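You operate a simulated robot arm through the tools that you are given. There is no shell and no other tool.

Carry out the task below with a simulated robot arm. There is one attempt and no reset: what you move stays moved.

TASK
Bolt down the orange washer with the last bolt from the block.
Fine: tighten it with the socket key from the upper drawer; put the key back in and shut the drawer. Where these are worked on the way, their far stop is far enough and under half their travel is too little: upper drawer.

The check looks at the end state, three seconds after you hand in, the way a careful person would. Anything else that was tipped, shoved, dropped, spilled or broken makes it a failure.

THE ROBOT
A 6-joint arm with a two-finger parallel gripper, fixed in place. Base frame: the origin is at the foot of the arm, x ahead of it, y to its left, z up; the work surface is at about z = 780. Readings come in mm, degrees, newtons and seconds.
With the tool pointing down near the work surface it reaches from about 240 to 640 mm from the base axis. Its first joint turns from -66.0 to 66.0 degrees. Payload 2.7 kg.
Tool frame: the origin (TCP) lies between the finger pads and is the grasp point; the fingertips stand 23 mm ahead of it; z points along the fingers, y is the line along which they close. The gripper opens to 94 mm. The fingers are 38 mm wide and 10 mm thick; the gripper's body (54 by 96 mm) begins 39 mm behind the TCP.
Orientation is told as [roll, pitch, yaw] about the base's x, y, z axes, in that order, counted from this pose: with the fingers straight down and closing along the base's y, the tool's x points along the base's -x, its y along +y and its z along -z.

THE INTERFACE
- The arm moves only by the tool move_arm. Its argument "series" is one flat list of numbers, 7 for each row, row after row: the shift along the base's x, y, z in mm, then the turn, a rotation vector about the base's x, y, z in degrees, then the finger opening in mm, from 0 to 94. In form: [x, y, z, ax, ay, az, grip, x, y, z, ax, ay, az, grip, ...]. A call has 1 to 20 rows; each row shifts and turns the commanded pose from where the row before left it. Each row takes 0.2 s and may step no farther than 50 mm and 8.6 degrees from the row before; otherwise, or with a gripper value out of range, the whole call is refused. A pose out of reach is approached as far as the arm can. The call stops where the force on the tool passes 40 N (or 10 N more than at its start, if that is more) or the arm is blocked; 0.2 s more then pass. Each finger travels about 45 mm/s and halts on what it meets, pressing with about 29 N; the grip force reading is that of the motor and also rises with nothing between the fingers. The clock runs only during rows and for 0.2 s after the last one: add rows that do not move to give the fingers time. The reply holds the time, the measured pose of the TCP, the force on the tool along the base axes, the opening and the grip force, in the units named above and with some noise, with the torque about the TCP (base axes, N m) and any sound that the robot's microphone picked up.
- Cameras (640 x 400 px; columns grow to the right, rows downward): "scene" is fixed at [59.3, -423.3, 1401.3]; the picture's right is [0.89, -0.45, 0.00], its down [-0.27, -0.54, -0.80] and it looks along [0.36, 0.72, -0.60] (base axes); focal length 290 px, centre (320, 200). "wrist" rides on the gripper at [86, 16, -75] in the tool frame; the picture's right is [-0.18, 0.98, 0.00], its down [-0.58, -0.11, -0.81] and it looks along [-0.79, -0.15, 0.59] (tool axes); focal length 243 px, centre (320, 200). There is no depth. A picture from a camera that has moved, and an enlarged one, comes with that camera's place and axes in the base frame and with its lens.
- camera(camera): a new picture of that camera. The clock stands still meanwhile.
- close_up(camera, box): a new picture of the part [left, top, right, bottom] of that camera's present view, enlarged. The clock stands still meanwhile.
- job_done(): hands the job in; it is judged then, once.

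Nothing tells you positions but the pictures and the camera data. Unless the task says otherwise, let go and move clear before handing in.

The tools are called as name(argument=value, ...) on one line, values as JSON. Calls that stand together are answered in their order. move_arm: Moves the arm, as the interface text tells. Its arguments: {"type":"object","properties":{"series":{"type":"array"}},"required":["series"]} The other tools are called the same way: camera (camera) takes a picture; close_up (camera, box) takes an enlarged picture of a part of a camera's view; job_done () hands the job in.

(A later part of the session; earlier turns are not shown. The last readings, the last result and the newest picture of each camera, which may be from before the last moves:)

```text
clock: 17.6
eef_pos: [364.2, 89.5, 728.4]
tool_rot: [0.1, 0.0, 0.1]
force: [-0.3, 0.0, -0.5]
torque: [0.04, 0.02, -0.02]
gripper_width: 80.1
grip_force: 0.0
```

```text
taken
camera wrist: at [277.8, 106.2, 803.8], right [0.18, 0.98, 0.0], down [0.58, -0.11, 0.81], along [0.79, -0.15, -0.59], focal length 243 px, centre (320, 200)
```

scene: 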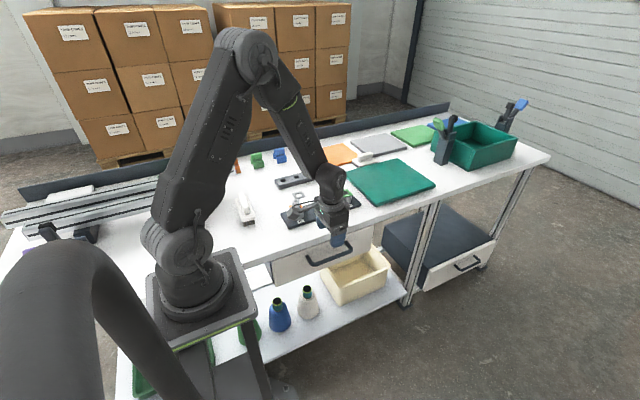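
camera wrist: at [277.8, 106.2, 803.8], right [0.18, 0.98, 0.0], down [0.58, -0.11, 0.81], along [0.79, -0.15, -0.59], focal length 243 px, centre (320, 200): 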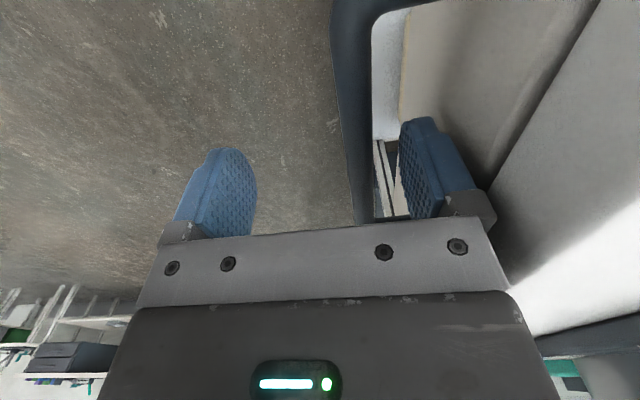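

move_arm(series=[0, -10, 0, 0, 0, 0, 80, 0, -10, 0, 0, 0, 0, 80, 0, -10, 0, 0, 0, 0, 80, 0, -10, 0, 0, 0, 0, 80, 0, 0, 0, 0, 0, 0, 80])

close_up(camera="scene", box=[240, 190, 400, 290])

```text
clock: 18.8
eef_pos: [364.4, 50.0, 728.3]
tool_rot: [0.2, -0.1, 0.0]
force: [-0.5, 0.5, 0.0]
torque: [-0.01, -0.03, -0.01]
gripper_width: 80.2
grip_force: 0.1
```

```text
4.00 times, centred on (320, 240) of scene
camera zoom: at [59.3, -423.3, 1401.3], right [0.89, -0.45, 0.0], down [-0.27, -0.54, -0.8], along [0.36, 0.72, -0.6], focal length 1162 px, centre (320, 40)
```

zoom: 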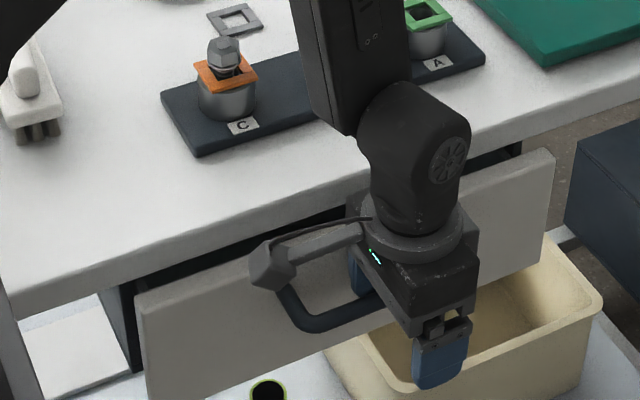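

The drawer is sliding out smoothly, about 28 mm so far. I'll keep pulling.

move_arm(series=[0, -12, 0, 0, 0, 0, 80, 0, -12, 0, 0, 0, 0, 80, 0, -12, 0, 0, 0, 0, 80, 0, -12, 0, 0, 0, 0, 80, 0, -12, 0, 0, 0, 0, 80, 0, -12, 0, 0, 0, 0, 80, 0, -12, 0, 0, 0, 0, 80, 0, -12, 0, 0, 0, 0, 80, 0, 0, 0, 0, 0, 0, 80])

camera(camera="scene")

camera(camera="wrist")

```text
clock: 20.8
eef_pos: [364.2, -45.8, 728.1]
tool_rot: [0.1, 0.1, 0.0]
force: [0.8, 0.8, -1.0]
torque: [0.06, -0.01, 0.0]
gripper_width: 80.2
grip_force: 0.1
```

```text
taken
```

scene: 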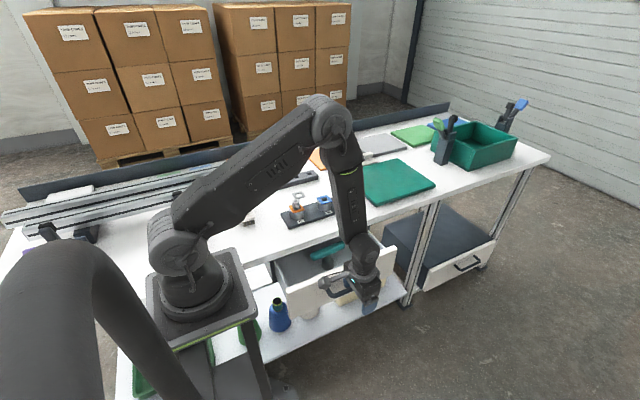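

```text
taken
camera wrist: at [277.7, -29.3, 803.6], right [0.18, 0.98, 0.0], down [0.58, -0.11, 0.81], along [0.79, -0.15, -0.59], focal length 243 px, centre (320, 200)
```

wrist: 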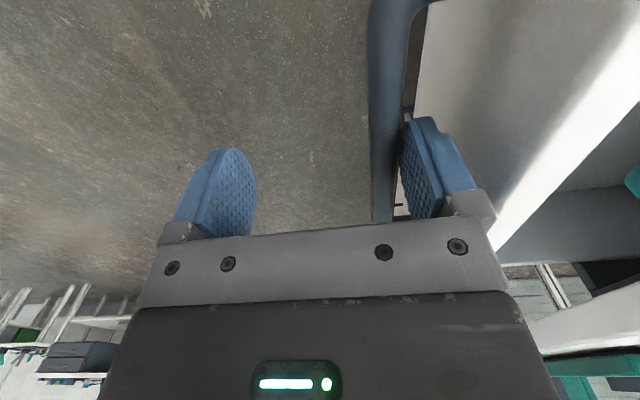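

The drawer is about 124 mm out and something teal, likely the key, shows inside. I'll keep pulling toward the stop.

move_arm(series=[0, -10, 0, 0, 0, 0, 80, 0, -10, 0, 0, 0, 0, 80, 0, -10, 0, 0, 0, 0, 80, 0, -10, 0, 0, 0, 0, 80, 0, -10, 0, 0, 0, 0, 80, 0, -10, 0, 0, 0, 0, 80, 0, -10, 0, 0, 0, 0, 80, 0, -10, 0, 0, 0, 0, 80, 0, 0, 0, 0, 0, 0, 80])

camera(camera="scene")

close_up(camera="scene", box=[260, 190, 420, 290])

```text
clock: 22.8
eef_pos: [365.1, -125.3, 728.0]
tool_rot: [0.2, 0.0, 0.0]
force: [0.1, 0.5, -1.0]
torque: [0.01, -0.01, -0.03]
gripper_width: 80.0
grip_force: 0.1
```

```text
taken
```

scene: 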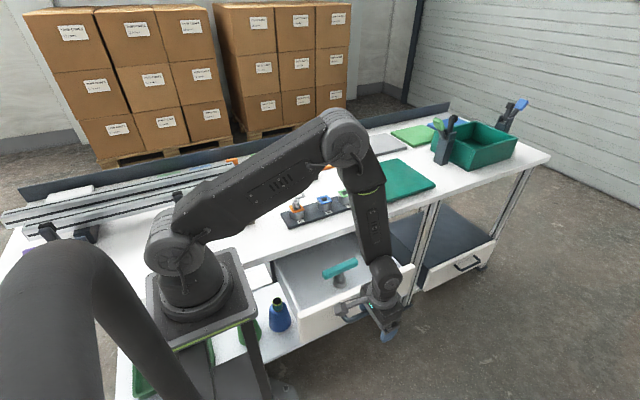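

```text
4.00 times, centred on (340, 240) of scene
camera zoom: at [59.3, -423.3, 1401.3], right [0.89, -0.45, 0.0], down [-0.27, -0.54, -0.8], along [0.36, 0.72, -0.6], focal length 1162 px, centre (240, 40)
```

zoom: 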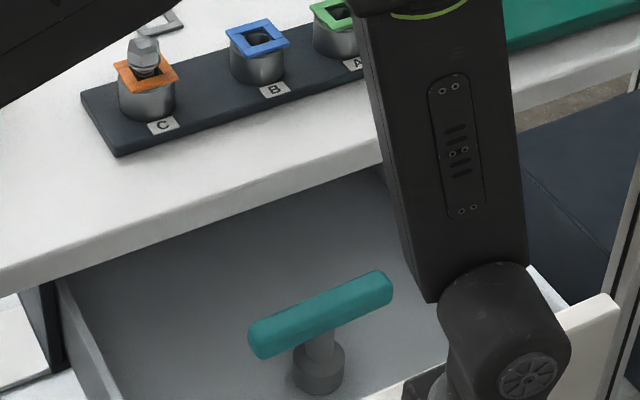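

The key is a T-handled socket key standing upright in the drawer. I'll pull gently a bit more, since no stop has been met yet.

move_arm(series=[0, -8, 0, 0, 0, 0, 80, 0, -8, 0, 0, 0, 0, 80, 0, -8, 0, 0, 0, 0, 80, 0, -8, 0, 0, 0, 0, 80, 0, -8, 0, 0, 0, 0, 80, 0, -8, 0, 0, 0, 0, 80, 0, -8, 0, 0, 0, 0, 80, 0, 0, 0, 0, 0, 0, 80])

camera(camera="scene")

close_up(camera="scene", box=[260, 210, 420, 310])

```text
clock: 24.6
eef_pos: [363.1, -182.1, 728.9]
tool_rot: [0.2, 0.0, 0.1]
force: [-0.7, 1.0, -0.1]
torque: [0.02, -0.01, -0.01]
gripper_width: 80.2
grip_force: 0.1
```

```text
taken
```

scene: 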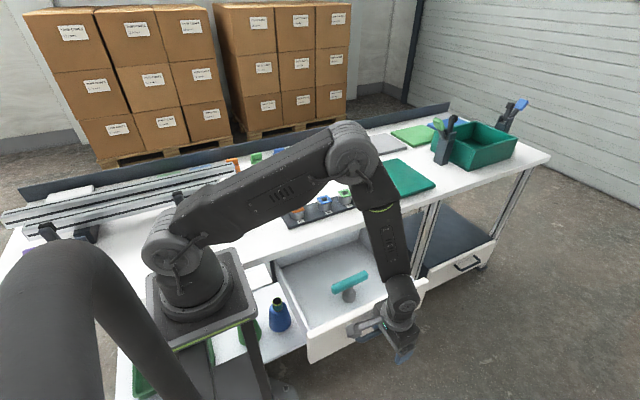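

```text
4.00 times, centred on (340, 260) of scene
camera zoom: at [59.3, -423.3, 1401.3], right [0.89, -0.45, 0.0], down [-0.27, -0.54, -0.8], along [0.36, 0.72, -0.6], focal length 1162 px, centre (240, -40)
```

zoom: 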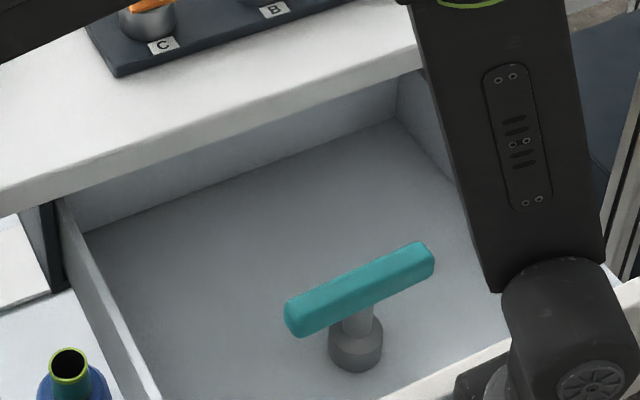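

The drawer is about 260 mm open and the key is clear of the bench edge. I'll unhook the finger, rise, and look at the key from above.

move_arm(series=[0, 5, 0, 0, 0, 0, 80, 0, 0, 30, 0, 0, 0, 80, 0, 0, 40, 0, 0, 0, 80, 0, 0, 40, 0, 0, 0, 80, 0, 45, 0, 0, 0, 0, 80, -10, 45, 0, 0, 0, 0, 80, -10, 45, 0, 0, 0, 0, 80, -10, 40, 0, 0, 0, 0, 80, 0, 0, 0, 0, 0, 0, 80])

camera(camera="wrist")

camera(camera="scene")

```text
clock: 26.6
eef_pos: [333.3, -2.2, 838.5]
tool_rot: [0.1, 0.1, 0.0]
force: [0.8, 0.0, -0.1]
torque: [0.01, -0.02, 0.0]
gripper_width: 79.5
grip_force: 0.0
```

```text
taken
camera wrist: at [246.4, 13.5, 913.8], right [0.19, 0.98, 0.0], down [0.58, -0.11, 0.81], along [0.79, -0.15, -0.59], focal length 243 px, centre (320, 200)
```

wrist: 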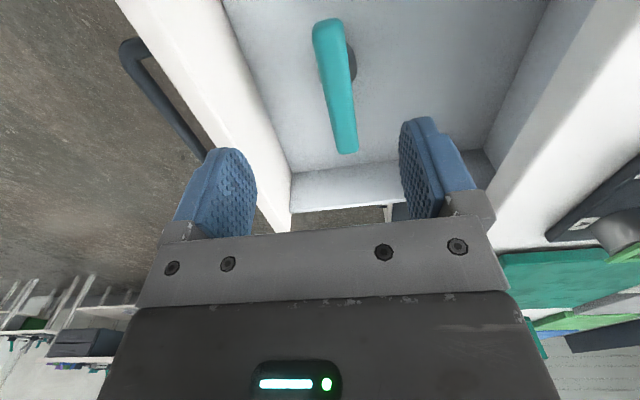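

```text
taken
```

scene: 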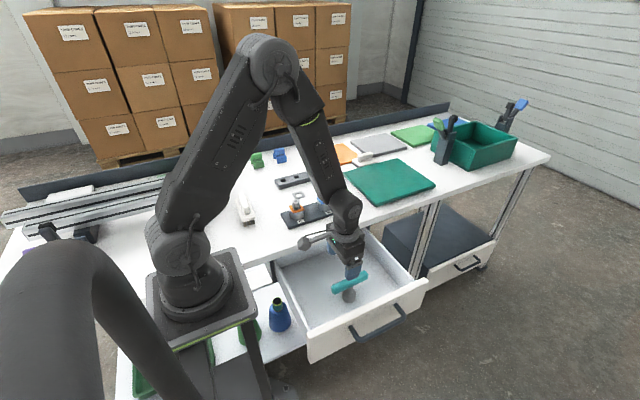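

close_up(camera="wrist", box=[230, 0, 470, 160])

close_up(camera="scene", box=[300, 255, 396, 315])

```text
2.50 times, centred on (350, 80) of wrist
camera zoom: at [246.4, 13.5, 913.8], right [0.19, 0.98, 0.0], down [0.58, -0.11, 0.81], along [0.79, -0.15, -0.59], focal length 606 px, centre (245, 500)
```

zoom: 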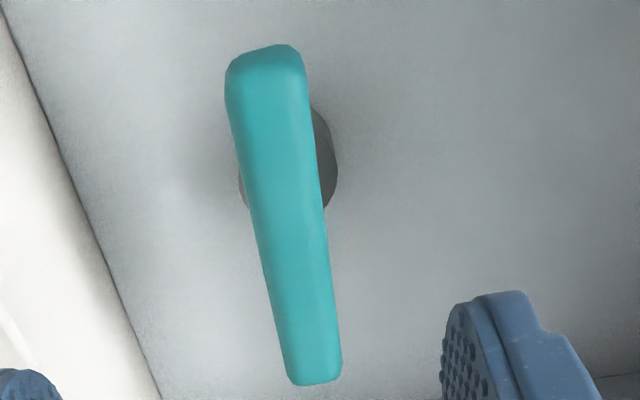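

```text
6.67 times, centred on (348, 285) of scene
camera zoom: at [59.3, -423.3, 1401.3], right [0.89, -0.45, 0.0], down [-0.27, -0.54, -0.8], along [0.36, 0.72, -0.6], focal length 1937 px, centre (133, -367)
```

zoom: 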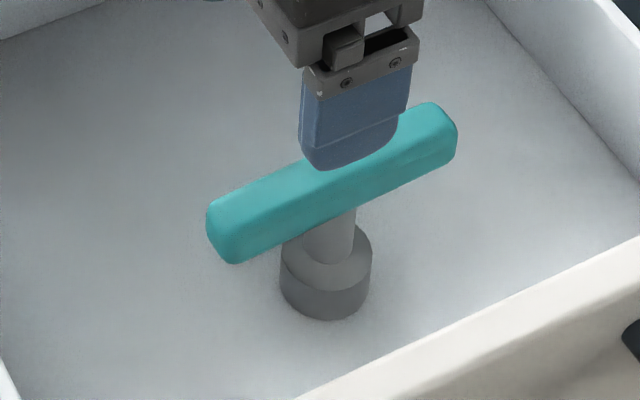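

The T-bar runs along x, centred near (371, 8), about 22 mm thick with its middle near z≈712, and the socket stands on the drawer floor at about z=634. I'll move above it and recheck the alignment.

move_arm(series=[20, 5, -20, 0, 0, 0, 60, 18, 5, -30, 0, 0, 0, 60, 0, 0, -12, 0, 0, 0, 60, 0, 0, 0, 0, 0, 0, 60])

camera(camera="wrist")

close_up(camera="wrist", box=[240, 60, 400, 160])

close_up(camera="scene", box=[300, 245, 396, 305])

```text
clock: 27.6
eef_pos: [371.9, 7.9, 776.7]
tool_rot: [0.1, 0.0, 0.0]
force: [0.1, -0.1, 0.8]
torque: [0.0, 0.01, 0.01]
gripper_width: 59.9
grip_force: 0.1
```

```text
taken
camera wrist: at [284.9, 23.6, 851.9], right [0.18, 0.98, 0.0], down [0.58, -0.11, 0.81], along [0.79, -0.15, -0.59], focal length 243 px, centre (320, 200)
```

wrist: 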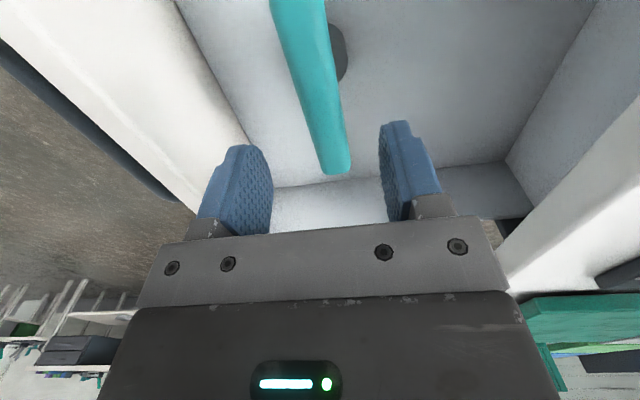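

```text
4.00 times, centred on (320, 110) of wrist
camera zoom: at [284.9, 23.6, 851.9], right [0.18, 0.98, 0.0], down [0.58, -0.11, 0.81], along [0.79, -0.15, -0.59], focal length 970 px, centre (320, 560)
```

zoom: 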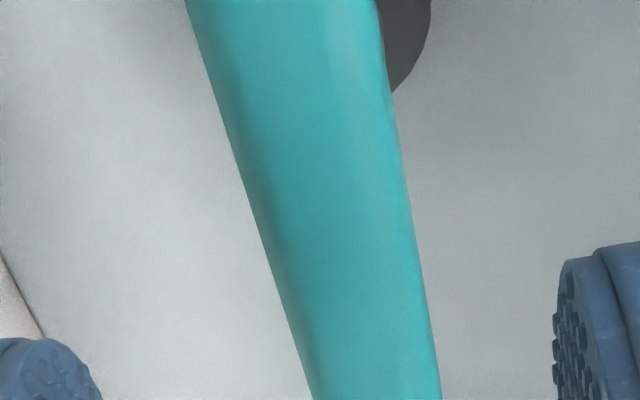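

```text
6.67 times, centred on (348, 275) of scene
camera zoom: at [59.3, -423.3, 1401.3], right [0.89, -0.45, 0.0], down [-0.27, -0.54, -0.8], along [0.36, 0.72, -0.6], focal length 1937 px, centre (133, -300)
```

zoom: 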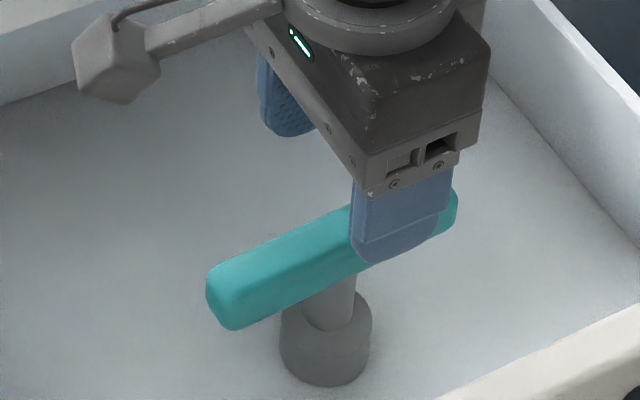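

Bar centre is at y≈9, about 23 mm wide. I'll lower around it and close.

move_arm(series=[0, 1, -20, 0, 0, 0, 60, 0, 0, -20, 0, 0, 0, 60, 0, 0, -20, 0, 0, 0, 60, 0, 0, 0, 0, 0, 0, 60])

camera(camera="wrist")

close_up(camera="scene", box=[300, 245, 396, 305])

```text
clock: 28.6
eef_pos: [371.0, 7.8, 716.7]
tool_rot: [0.1, 0.0, 0.0]
force: [-0.4, 0.3, -0.1]
torque: [0.0, -0.01, 0.04]
gripper_width: 59.8
grip_force: 0.1
```

```text
taken
camera wrist: at [285.5, 24.9, 792.1], right [0.18, 0.98, 0.0], down [0.58, -0.11, 0.81], along [0.79, -0.15, -0.59], focal length 243 px, centre (320, 200)
```

wrist: 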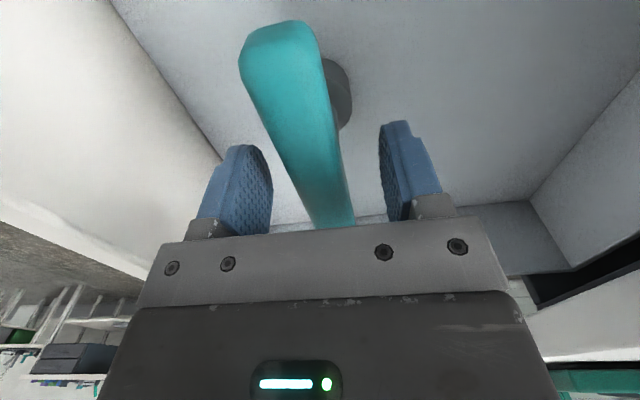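

```text
6.67 times, centred on (348, 275) of scene
camera zoom: at [59.3, -423.3, 1401.3], right [0.89, -0.45, 0.0], down [-0.27, -0.54, -0.8], along [0.36, 0.72, -0.6], focal length 1937 px, centre (133, -300)
```

zoom: 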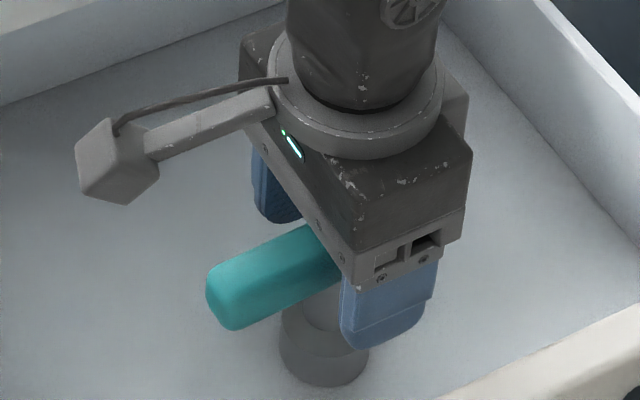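

The bar is centred between the fingers. Closing now.

move_arm(series=[0, 0, 0, 0, 0, 0, 40, 0, 0, 0, 0, 0, 0, 30, 0, 0, 0, 0, 0, 0, 20, 0, 0, 0, 0, 0, 0, 16, 0, 0, 0, 0, 0, 0, 16, 0, 0, 0, 0, 0, 0, 16])

close_up(camera="scene", box=[300, 245, 396, 305])

camera(camera="wrist")

```text
clock: 30.0
eef_pos: [371.3, 8.4, 716.8]
tool_rot: [0.1, -0.1, 0.0]
force: [0.4, 0.7, 1.1]
torque: [-0.01, 0.06, 0.0]
gripper_width: 23.8
grip_force: 28.9
```

```text
6.67 times, centred on (348, 275) of scene
camera zoom: at [59.3, -423.3, 1401.3], right [0.89, -0.45, 0.0], down [-0.27, -0.54, -0.8], along [0.36, 0.72, -0.6], focal length 1937 px, centre (133, -300)
```

zoom: 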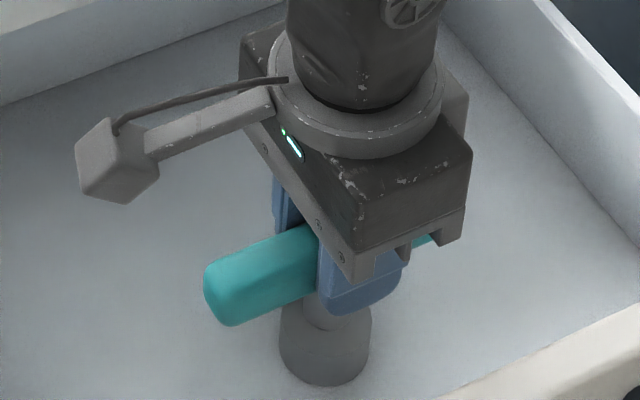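

```text
taken
camera wrist: at [285.5, 24.9, 792.4], right [0.18, 0.98, 0.0], down [0.58, -0.11, 0.81], along [0.79, -0.15, -0.59], focal length 243 px, centre (320, 200)
```

wrist: 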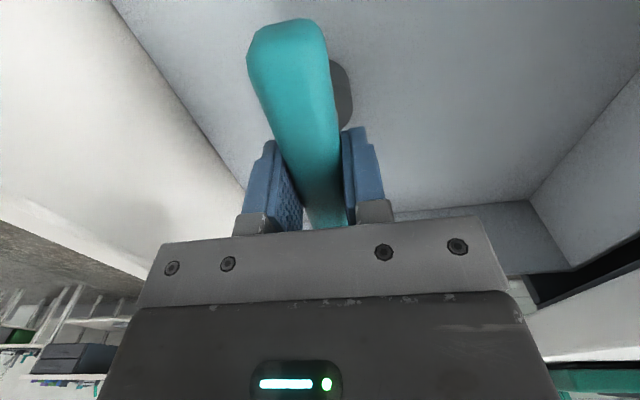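

The key is gripped at 24 mm with the stem centred under the TCP. I'll lift it straight out slowly at first.

move_arm(series=[0, 0, 5, 0, 0, 0, 16, 0, 0, 15, 0, 0, 0, 16, 0, 0, 30, 0, 0, 0, 16, 0, 0, 35, 0, 0, 0, 16, 0, 0, 40, 0, 0, 0, 16, 0, 0, 40, 0, 0, 0, 16, 0, 0, 40, 0, 0, 0, 16, 0, 0, 40, 0, 0, 0, 16, 0, 0, 0, 0, 0, 0, 16])

camera(camera="scene")

camera(camera="wrist")

```text
clock: 32.0
eef_pos: [370.7, 9.4, 962.0]
tool_rot: [0.1, 0.0, -0.2]
force: [0.1, 0.3, -1.7]
torque: [-0.02, -0.01, 0.03]
gripper_width: 23.9
grip_force: 28.7
```

```text
taken
```

scene: 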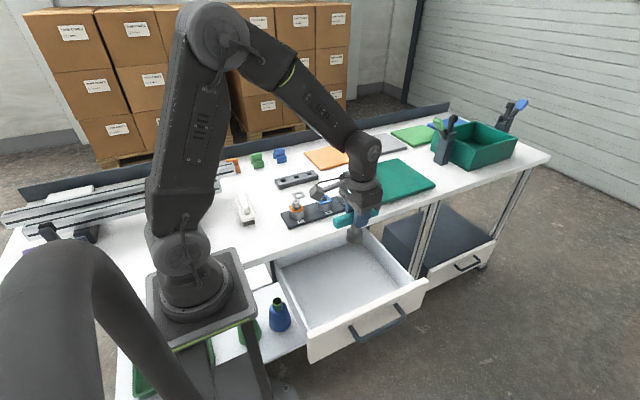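

```text
taken
camera wrist: at [285.6, 25.3, 1037.4], right [0.18, 0.98, 0.0], down [0.58, -0.11, 0.81], along [0.79, -0.15, -0.59], focal length 243 px, centre (320, 200)
```

wrist: 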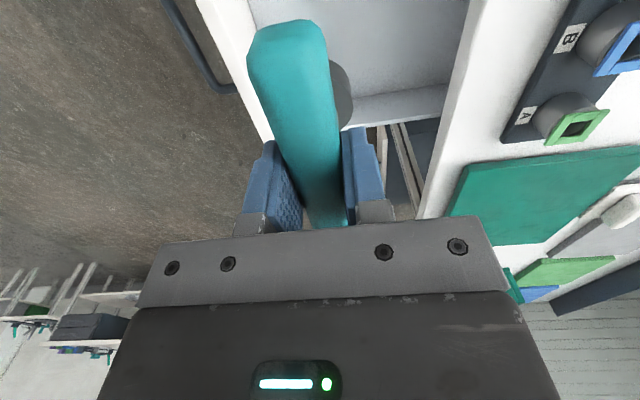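

The key hangs straight, with its socket bottom about 83 mm below the TCP. I'll move over the bolt at this height, staying 28 mm above the head.

move_arm(series=[-9, 41, 0, 0, 0, 0, 16, -9, 42, 0, 0, 0, 0, 16, -9, 42, 0, 0, 0, 0, 16, -9, 42, 0, 0, 0, 0, 16, -9, 42, 0, 0, 0, 0, 16, -10, 41, 0, 0, 0, 0, 16, 0, 0, 0, 0, 0, 0, 16, 0, 0, 0, 0, 0, 0, 16])

close_up(camera="scene", box=[256, 160, 352, 220])

camera(camera="wrist")

```text
clock: 33.8
eef_pos: [318.5, 260.7, 959.9]
tool_rot: [0.0, 0.0, 0.0]
force: [-0.3, -0.3, -2.4]
torque: [0.0, 0.02, -0.03]
gripper_width: 23.8
grip_force: 29.3
```

```text
6.67 times, centred on (304, 190) of scene
camera zoom: at [59.4, -423.3, 1401.3], right [0.89, -0.45, 0.0], down [-0.27, -0.54, -0.8], along [0.36, 0.72, -0.6], focal length 1937 px, centre (427, 267)
```

zoom: 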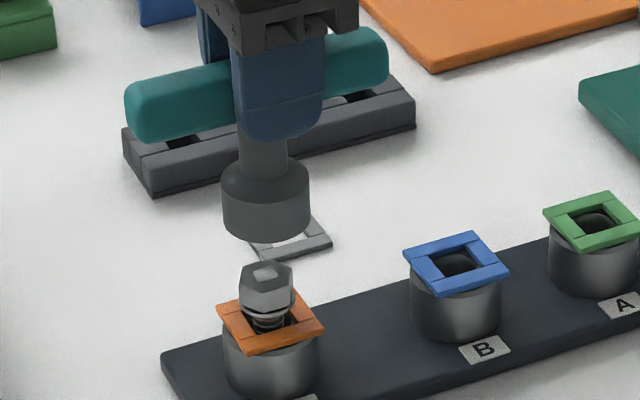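

```text
taken
camera wrist: at [232.4, 276.7, 1035.3], right [0.19, 0.98, 0.0], down [0.58, -0.11, 0.81], along [0.79, -0.15, -0.59], focal length 243 px, centre (320, 200)
```

wrist: 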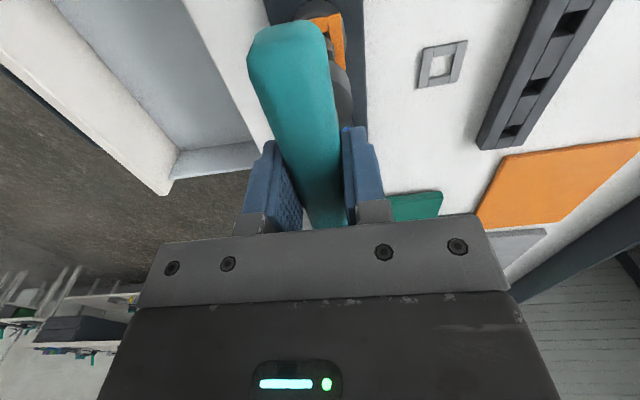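

move_arm(series=[0, 0, 0, 0, 0, 0, 16])

move_arm(series=[0, 0, 0, 0, 0, 0, 16])

move_arm(series=[0, 0, 0, 0, 0, 0, 16])

close_up(camera="wrist", box=[250, 0, 410, 100])

close_up(camera="scene", box=[280, 180, 312, 220])

```text
clock: 34.2
eef_pos: [319.8, 258.8, 960.9]
tool_rot: [0.1, 0.0, -0.1]
force: [-0.2, 0.6, -2.3]
torque: [0.01, 0.01, -0.01]
gripper_width: 23.6
grip_force: 28.9
```

```text
clock: 34.6
eef_pos: [319.6, 259.6, 960.6]
tool_rot: [0.2, 0.0, 0.0]
force: [0.1, 0.0, -2.6]
torque: [-0.02, 0.0, 0.04]
gripper_width: 23.7
grip_force: 28.9
```

```text
clock: 35.0
eef_pos: [318.5, 260.2, 959.2]
tool_rot: [0.1, 0.0, -0.1]
force: [-0.9, 0.1, -2.6]
torque: [-0.02, -0.01, -0.01]
gripper_width: 23.9
grip_force: 29.3
```

```text
4.00 times, centred on (330, 50) of wrist
camera zoom: at [232.5, 276.5, 1035.3], right [0.18, 0.98, 0.0], down [0.58, -0.11, 0.81], along [0.79, -0.15, -0.59], focal length 970 px, centre (280, 800)
```

zoom: 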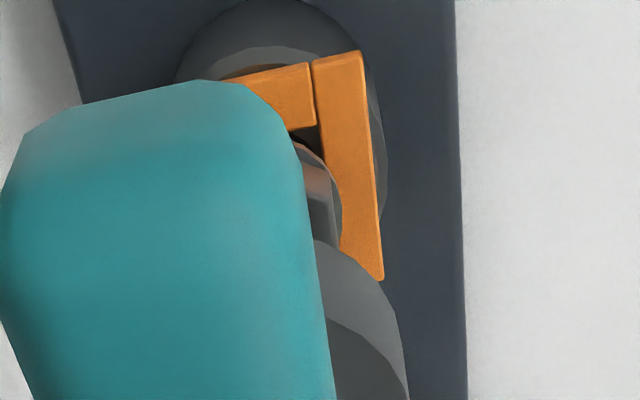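

```text
10.00 times, centred on (296, 200) of scene
camera zoom: at [59.4, -423.3, 1401.3], right [0.89, -0.45, 0.0], down [-0.27, -0.54, -0.8], along [0.36, 0.72, -0.6], focal length 2905 px, centre (560, 200)
```

zoom: 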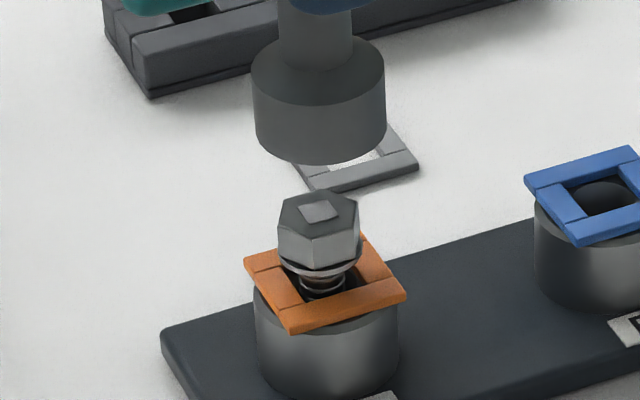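

The mean TCP is (319.1, 259.8), so the socket needs about -3.2 mm in x. Before engaging I'll correct that and pre-turn the key +120° counter-clockwise at this height, which keeps hex alignment and leaves more room for clockwise tightening.

move_arm(series=[-3.2, -0.4, 0, 0, 0, 0, 16, 0, 0, 0, 0, 0, 8, 16, 0, 0, 0, 0, 0, 8, 16, 0, 0, 0, 0, 0, 8, 16, 0, 0, 0, 0, 0, 8, 16, 0, 0, 0, 0, 0, 8, 16, 0, 0, 0, 0, 0, 8, 16, 0, 0, 0, 0, 0, 8, 16, 0, 0, 0, 0, 0, 8, 16, 0, 0, 0, 0, 0, 8, 16, 0, 0, 0, 0, 0, 8, 16, 0, 0, 0, 0, 0, 8, 16, 0, 0, 0, 0, 0, 8, 16, 0, 0, 0, 0, 0, 8, 16, 0, 0, 0, 0, 0, 8, 16, 0, 0, 0, 0, 0, 8, 16, 0, 0, 0, 0, 0, 0, 16])

camera(camera="scene")

camera(camera="wrist")

```text
clock: 38.6
eef_pos: [314.1, 259.7, 962.2]
tool_rot: [0.1, 0.1, 120.1]
force: [-0.8, -0.5, -2.4]
torque: [-0.01, 0.01, 0.03]
gripper_width: 23.5
grip_force: 29.5
```

```text
taken
```

scene: 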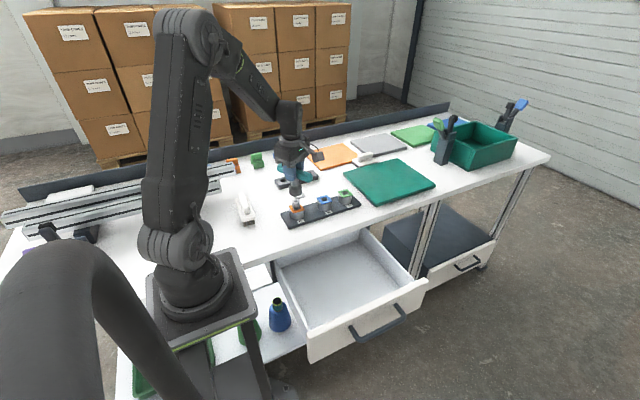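

```text
taken
camera wrist: at [343.3, 176.8, 1037.2], right [-0.94, -0.33, 0.0], down [-0.2, 0.56, 0.81], along [-0.27, 0.76, -0.59], focal length 243 px, centre (320, 200)
```

wrist: 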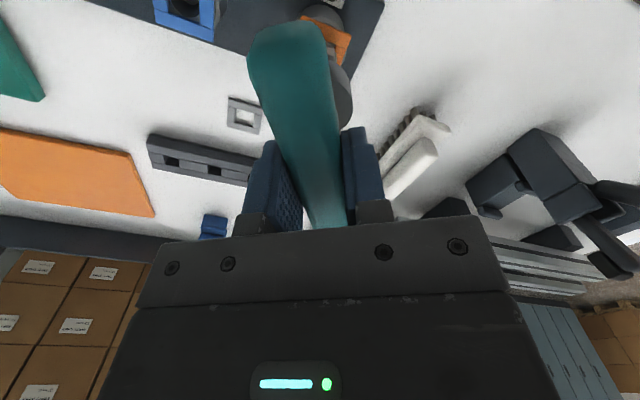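

+120° is fine. I'll try 60° more to find the wrist's room.

move_arm(series=[0, 0, 0, 0, 0, 7.5, 16, 0, 0, 0, 0, 0, 7.5, 16, 0, 0, 0, 0, 0, 7.5, 16, 0, 0, 0, 0, 0, 7.5, 16, 0, 0, 0, 0, 0, 7.5, 16, 0, 0, 0, 0, 0, 7.5, 16, 0, 0, 0, 0, 0, 7.5, 16, 0, 0, 0, 0, 0, 7.5, 16, 0, 0, 0, 0, 0, 0, 16])

close_up(camera="scene", box=[256, 160, 352, 220])

close_up(camera="scene", box=[280, 180, 312, 220])

```text
clock: 40.6
eef_pos: [313.4, 258.8, 960.8]
tool_rot: [0.0, 0.0, -179.9]
force: [0.2, -0.1, -1.9]
torque: [-0.01, -0.01, -0.02]
gripper_width: 23.8
grip_force: 28.9
```

```text
6.67 times, centred on (304, 190) of scene
camera zoom: at [59.4, -423.3, 1401.3], right [0.89, -0.45, 0.0], down [-0.27, -0.54, -0.8], along [0.36, 0.72, -0.6], focal length 1937 px, centre (427, 267)
```

zoom: 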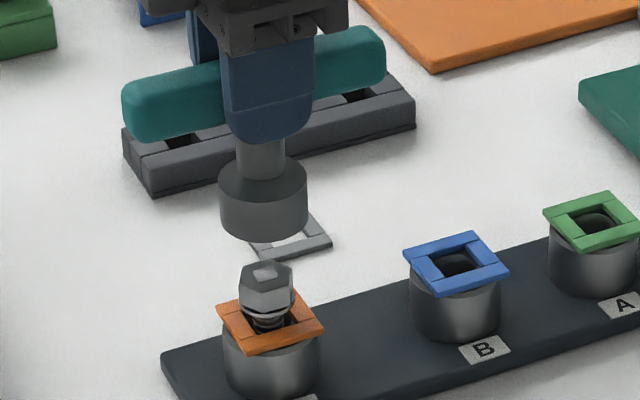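

```text
10.00 times, centred on (296, 200) of scene
camera zoom: at [59.4, -423.3, 1401.3], right [0.89, -0.45, 0.0], down [-0.27, -0.54, -0.8], along [0.36, 0.72, -0.6], focal length 2905 px, centre (560, 200)
```

zoom: 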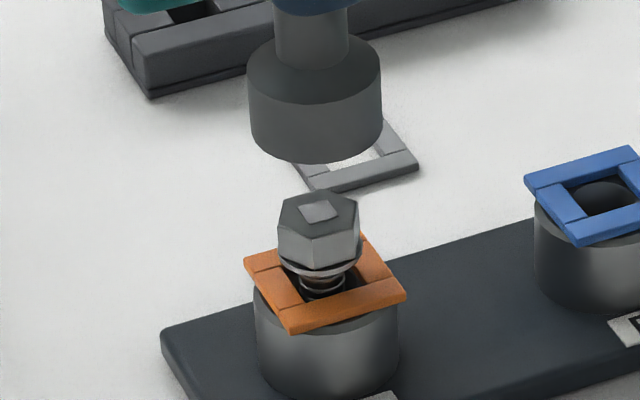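

The comparison shows the socket sits about 2 mm off the TCP along the bar. At this angle it is roughly 0.8 mm to the right of the bolt axis. I'll average the pose, correct, and lower close to the head.

move_arm(series=[-0.8, 0, -10, 0, 0, 0, 16, 0, 0, -8, 0, 0, 0, 16, 0, 0, 0, 0, 0, 0, 16, 0, 0, 0, 0, 0, 0, 16])

move_arm(series=[0, 0, 0, 0, 0, 0, 16])

move_arm(series=[0, 0, 0, 0, 0, 0, 16])

close_up(camera="scene", box=[280, 185, 312, 215])

close_up(camera="wrist", box=[270, 0, 400, 110])

```text
clock: 41.6
eef_pos: [313.1, 258.6, 943.5]
tool_rot: [0.1, 0.0, 180.0]
force: [-0.5, 0.7, -2.2]
torque: [0.01, 0.0, 0.0]
gripper_width: 23.7
grip_force: 29.1
```

```text
clock: 42.0
eef_pos: [313.7, 259.1, 943.7]
tool_rot: [0.1, 0.1, 180.0]
force: [-0.4, 0.7, -2.0]
torque: [-0.03, 0.01, -0.01]
gripper_width: 23.8
grip_force: 29.5
```

```text
clock: 42.4
eef_pos: [313.5, 259.5, 944.0]
tool_rot: [0.1, -0.1, 180.0]
force: [0.8, -0.8, -2.4]
torque: [-0.02, 0.03, -0.02]
gripper_width: 23.8
grip_force: 29.1
```

```text
13.33 times, centred on (296, 200) of scene
camera zoom: at [59.4, -423.3, 1401.3], right [0.89, -0.45, 0.0], down [-0.27, -0.54, -0.8], along [0.36, 0.72, -0.6], focal length 3873 px, centre (640, 200)
```

zoom: 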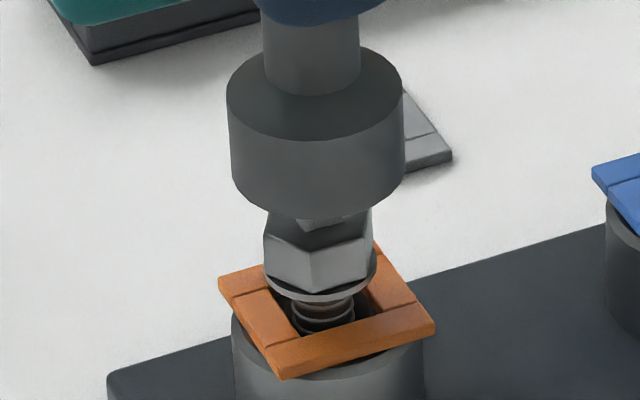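

```text
3.64 times, centred on (335, 55) of wrist
camera zoom: at [399.7, 242.8, 1018.6], right [-0.18, -0.98, 0.0], down [-0.58, 0.11, 0.81], along [-0.79, 0.15, -0.59], focal length 882 px, centre (266, 727)
```

zoom: 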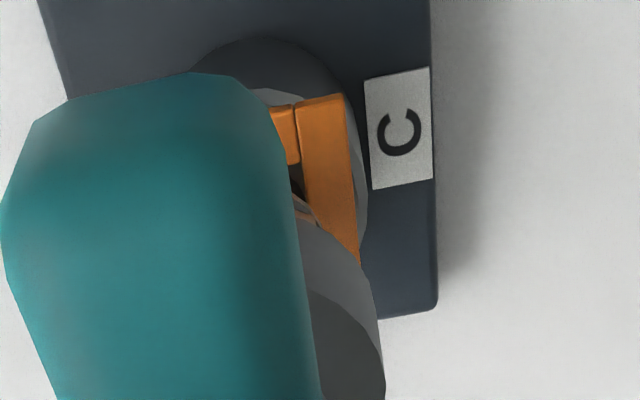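

y is aligned within a few tenths, and the scene view shows the socket about 1.3 mm too far toward +x. I'll correct that and lower onto the head in small steps while watching the force.

move_arm(series=[-1.3, 0.2, -3, 0, 0, 0, 16, 0, 0, -3, 0, 0, 0, 16, 0, 0, -3, 0, 0, 0, 16, 0, 0, 0, 0, 0, 0, 16])

close_up(camera="scene", box=[280, 185, 312, 215])

```text
clock: 43.4
eef_pos: [313.0, 259.0, 934.6]
tool_rot: [0.1, 0.0, 180.0]
force: [0.6, 0.2, -1.9]
torque: [0.03, -0.03, 0.03]
gripper_width: 23.8
grip_force: 29.2
```

```text
13.33 times, centred on (296, 200) of scene
camera zoom: at [59.4, -423.3, 1401.3], right [0.89, -0.45, 0.0], down [-0.27, -0.54, -0.8], along [0.36, 0.72, -0.6], focal length 3873 px, centre (640, 200)
```

zoom: 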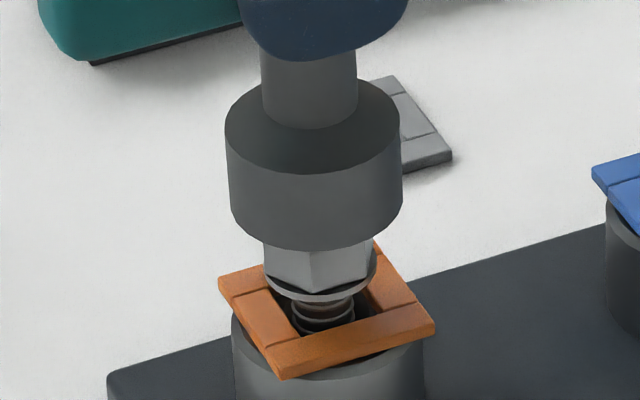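

move_arm(series=[0, 0, -2, 0, 0, 0, 16, 0, 0, -2, 0, 0, 0, 16, 0, 0, -2, 0, 0, 0, 16, 0, 0, 0, 0, 0, 0, 16])

move_arm(series=[0, 0, -2, 0, 0, 0, 16, 0, 0, 0, 0, 0, 0, 16])

move_arm(series=[0, 0, -2, 0, 0, 0, 16, 0, 0, 0, 0, 0, 0, 16])

close_up(camera="scene", box=[280, 185, 312, 215])

```text
clock: 44.4
eef_pos: [311.5, 259.5, 928.2]
tool_rot: [0.1, 0.0, 180.0]
force: [0.4, 0.8, -1.9]
torque: [0.0, 0.01, -0.03]
gripper_width: 24.1
grip_force: 29.5
```

```text
clock: 45.0
eef_pos: [310.8, 259.8, 926.6]
tool_rot: [0.1, 0.0, 180.0]
force: [0.5, -0.1, -3.0]
torque: [0.0, 0.01, 0.0]
gripper_width: 23.6
grip_force: 29.1
```

```text
clock: 45.6
eef_pos: [311.0, 259.7, 925.6]
tool_rot: [0.2, -0.1, 180.0]
force: [0.0, -0.6, -1.8]
torque: [0.03, -0.05, -0.01]
gripper_width: 23.6
grip_force: 28.8
```

```text
13.33 times, centred on (296, 200) of scene
camera zoom: at [59.4, -423.3, 1401.3], right [0.89, -0.45, 0.0], down [-0.27, -0.54, -0.8], along [0.36, 0.72, -0.6], focal length 3873 px, centre (640, 200)
```

zoom: 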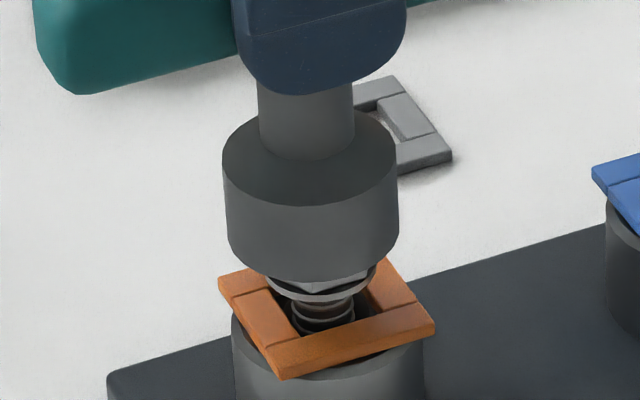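

No contact yet although the socket edge is already below the head's top, so it is going over the head. The pose has drifted about -1 mm in x, so I'll correct that and continue down.

move_arm(series=[1, 0, -1, 0, 0, 0, 16, 0, 0, -2, 0, 0, 0, 16, 0, 0, 0, 0, 0, 0, 16])

move_arm(series=[0, 0, -2, 0, 0, 0, 16, 0, 0, 0, 0, 0, 0, 16])

close_up(camera="scene", box=[280, 185, 312, 215])

```text
clock: 46.4
eef_pos: [312.6, 259.4, 921.6]
tool_rot: [0.0, -0.1, 179.9]
force: [0.5, 0.4, -2.0]
torque: [0.02, 0.0, 0.01]
gripper_width: 23.6
grip_force: 28.7
```

```text
clock: 47.0
eef_pos: [312.5, 260.0, 920.0]
tool_rot: [0.2, 0.0, 180.0]
force: [0.0, -0.1, -2.7]
torque: [0.0, 0.07, -0.03]
gripper_width: 23.8
grip_force: 29.4
```

```text
13.33 times, centred on (296, 200) of scene
camera zoom: at [59.4, -423.3, 1401.3], right [0.89, -0.45, 0.0], down [-0.27, -0.54, -0.8], along [0.36, 0.72, -0.6], focal length 3873 px, centre (640, 200)
```

zoom: 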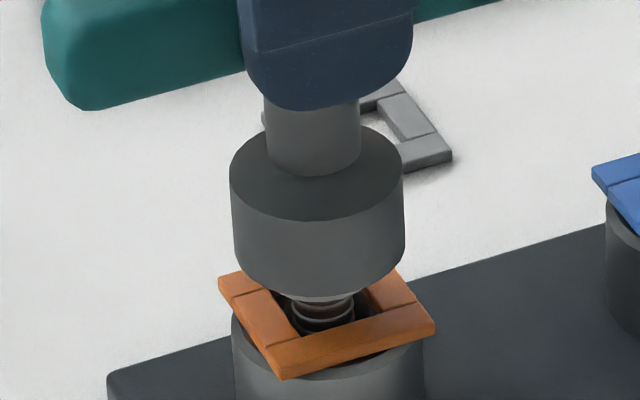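

move_arm(series=[0, 0, -2, 0, 0, 0, 16, 0, 0, 0, 0, 0, 0, 16])

move_arm(series=[0, 0, -2, 0, 0, 0, 16, 0, 0, 0, 0, 0, 0, 16])

close_up(camera="scene", box=[280, 185, 312, 215])

```text
clock: 47.6
eef_pos: [313.9, 260.3, 917.5]
tool_rot: [0.1, 0.1, 180.0]
force: [0.4, -0.8, -1.7]
torque: [0.04, 0.0, 0.03]
gripper_width: 23.7
grip_force: 29.0
```

```text
clock: 48.2
eef_pos: [312.8, 260.2, 915.5]
tool_rot: [0.0, 0.1, 180.0]
force: [-0.3, 0.3, -1.5]
torque: [0.01, 0.03, 0.04]
gripper_width: 23.5
grip_force: 29.7
```

```text
13.33 times, centred on (296, 200) of scene
camera zoom: at [59.4, -423.3, 1401.3], right [0.89, -0.45, 0.0], down [-0.27, -0.54, -0.8], along [0.36, 0.72, -0.6], focal length 3873 px, centre (640, 200)
```

zoom: 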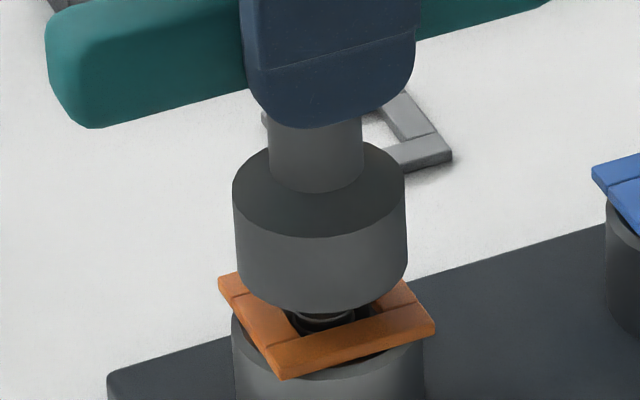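

move_arm(series=[-0.7, 0, -1.5, 0, 0, 0, 16, 0, 0, 0, 0, 0, 0, 16])

move_arm(series=[0, 0, -1.5, 0, 0, 0, 16, 0, 0, 0, 0, 0, 0, 16])

close_up(camera="scene", box=[280, 185, 312, 215])

```text
clock: 48.8
eef_pos: [312.5, 259.5, 915.1]
tool_rot: [-0.1, 0.0, 180.0]
force: [1.1, -0.2, 2.1]
torque: [-0.05, -0.08, -0.03]
gripper_width: 23.7
grip_force: 28.9
```

```text
clock: 49.4
eef_pos: [313.4, 259.5, 914.9]
tool_rot: [0.0, 0.2, 180.0]
force: [-0.2, -3.8, 17.3]
torque: [-0.22, 0.05, 0.0]
gripper_width: 23.9
grip_force: 29.3
```

```text
13.33 times, centred on (296, 200) of scene
camera zoom: at [59.2, -423.5, 1401.2], right [0.89, -0.45, 0.0], down [-0.27, -0.54, -0.8], along [0.36, 0.72, -0.6], focal length 3873 px, centre (640, 200)
```

zoom: 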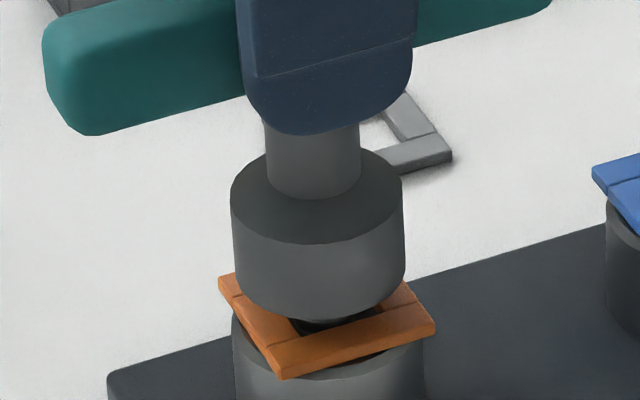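

Contact at z≈914.9 with 17 N: the socket is seated on the head. I'll ease off slightly and try a small clockwise turn, following the arc for the 2 mm key offset.

move_arm(series=[0, 0, 0.7, 0, 0, 0, 16, 0.02, 0.3, 0, 0, 0, -8, 16, 0.06, 0.3, 0, 0, 0, -8, 16, 0.1, 0.29, 0, 0, 0, -8, 16, 0, 0, 0, 0, 0, 0, 16])

close_up(camera="scene", box=[272, 180, 320, 215])

```text
clock: 50.6
eef_pos: [313.1, 260.2, 914.3]
tool_rot: [0.0, 0.0, 155.8]
force: [2.8, -2.3, 16.2]
torque: [-0.15, -0.23, -0.03]
gripper_width: 23.7
grip_force: 28.8
```

```text
11.43 times, centred on (296, 198) of scene
camera zoom: at [59.2, -423.5, 1401.2], right [0.89, -0.45, 0.0], down [-0.27, -0.54, -0.8], along [0.36, 0.72, -0.6], focal length 3320 px, centre (594, 229)
```

zoom: 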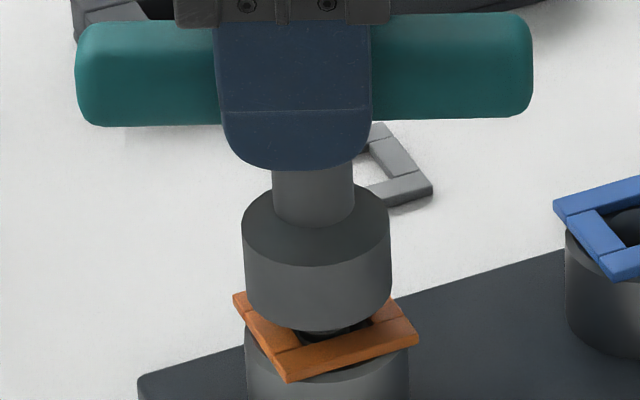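

move_arm(series=[0, 0, 1, 0, 0, 0, 16, 0, 0, 0, 0, 0, 0, 16, 0, 0, 0, 0, 0, 0, 16])

close_up(camera="wrist", box=[270, 0, 400, 130])

camera(camera="wrist")

```text
clock: 51.4
eef_pos: [312.5, 260.2, 914.3]
tool_rot: [0.1, 0.0, 155.9]
force: [3.0, 0.4, 8.0]
torque: [0.0, -0.26, 0.0]
gripper_width: 23.8
grip_force: 29.2
```

```text
3.08 times, centred on (335, 65) of wrist
camera zoom: at [384.1, 210.8, 989.2], right [-0.57, -0.82, 0.0], down [-0.49, 0.34, 0.81], along [-0.66, 0.46, -0.59], focal length 746 px, centre (274, 615)
```

zoom: 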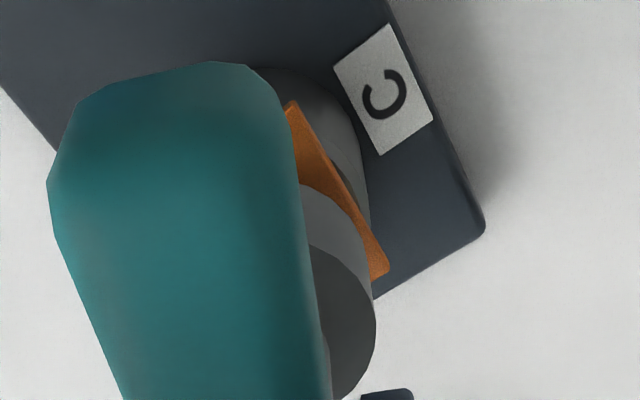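

```text
taken
camera wrist: at [384.1, 210.8, 989.2], right [-0.57, -0.82, 0.0], down [-0.49, 0.34, 0.81], along [-0.66, 0.46, -0.59], focal length 243 px, centre (320, 200)
```

wrist: 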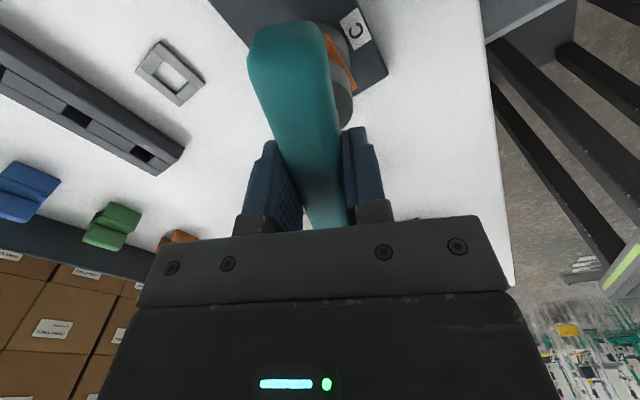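

move_arm(series=[0.14, 0.27, 0, 0, 0, -8, 16, 0.18, 0.25, 0, 0, 0, -8, 16, 0.21, 0.22, 0, 0, 0, -8, 16, 0.24, 0.19, 0, 0, 0, -8, 16, 0.27, 0.15, 0, 0, 0, -8, 16, 0.29, 0.12, 0, 0, 0, -8, 16, 0.3, 0.07, 0, 0, 0, -8, 16, 0.3, 0.03, 0, 0, 0, -8, 16, 0, 0, 0, 0, 0, 0, 16])

close_up(camera="scene", box=[272, 180, 320, 215])

close_up(camera="wrist", box=[250, 0, 410, 130])

```text
clock: 53.4
eef_pos: [314.6, 261.3, 914.7]
tool_rot: [0.0, 0.0, 91.7]
force: [2.6, 2.9, -2.5]
torque: [0.2, -0.12, -0.03]
gripper_width: 23.7
grip_force: 28.8
```

```text
11.43 times, centred on (296, 198) of scene
camera zoom: at [59.4, -423.2, 1401.3], right [0.89, -0.45, 0.0], down [-0.27, -0.54, -0.8], along [0.36, 0.72, -0.6], focal length 3320 px, centre (594, 229)
```

zoom: 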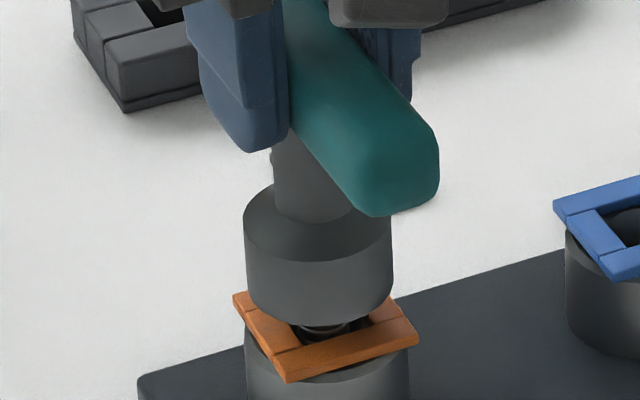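

```text
3.08 times, centred on (330, 65) of wrist
camera zoom: at [301.0, 174.9, 990.3], right [-0.99, 0.15, 0.0], down [0.09, 0.58, 0.81], along [0.12, 0.8, -0.59], focal length 746 px, centre (289, 615)
```

zoom: 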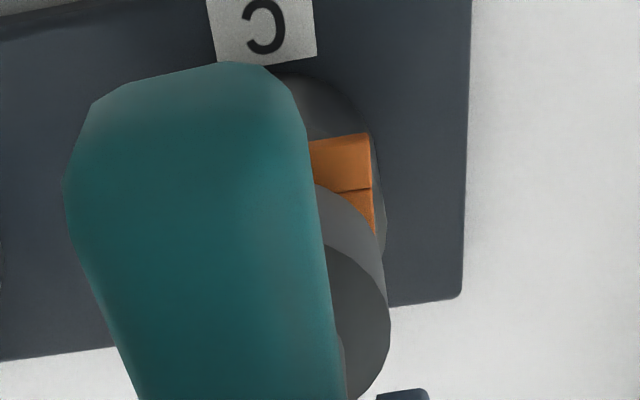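

The upward contact force has gone while z stayed the same, which suggests the bolt is screwing down with the key. I'll continue clockwise.

move_arm(series=[0.31, -0.01, 0, 0, 0, -8, 16, 0.3, -0.05, 0, 0, 0, -8, 16, 0.29, -0.1, 0, 0, 0, -8, 16, 0.28, -0.13, 0, 0, 0, -8, 16, 0.25, -0.17, 0, 0, 0, -8, 16, 0.23, -0.2, 0, 0, 0, -8, 16, 0.2, -0.23, 0, 0, 0, -8, 16, 0.16, -0.26, 0, 0, 0, -8, 16, 0.12, -0.28, 0, 0, 0, -8, 16, 0.08, -0.3, 0, 0, 0, -8, 16, 0.04, -0.3, 0, 0, 0, -8, 16, 0, 0, 0, 0, 0, 0, 16])

close_up(camera="scene", box=[272, 180, 320, 215])

```text
clock: 56.0
eef_pos: [317.8, 259.3, 913.9]
tool_rot: [0.1, 0.0, 3.8]
force: [1.7, 2.6, -1.8]
torque: [0.11, -0.23, 0.0]
gripper_width: 23.7
grip_force: 29.8
```

```text
11.43 times, centred on (296, 198) of scene
camera zoom: at [59.4, -423.2, 1401.3], right [0.89, -0.45, 0.0], down [-0.27, -0.54, -0.8], along [0.36, 0.72, -0.6], focal length 3320 px, centre (594, 229)
```

zoom: 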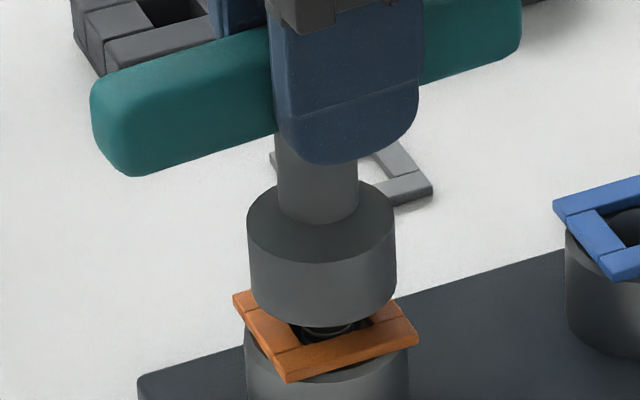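

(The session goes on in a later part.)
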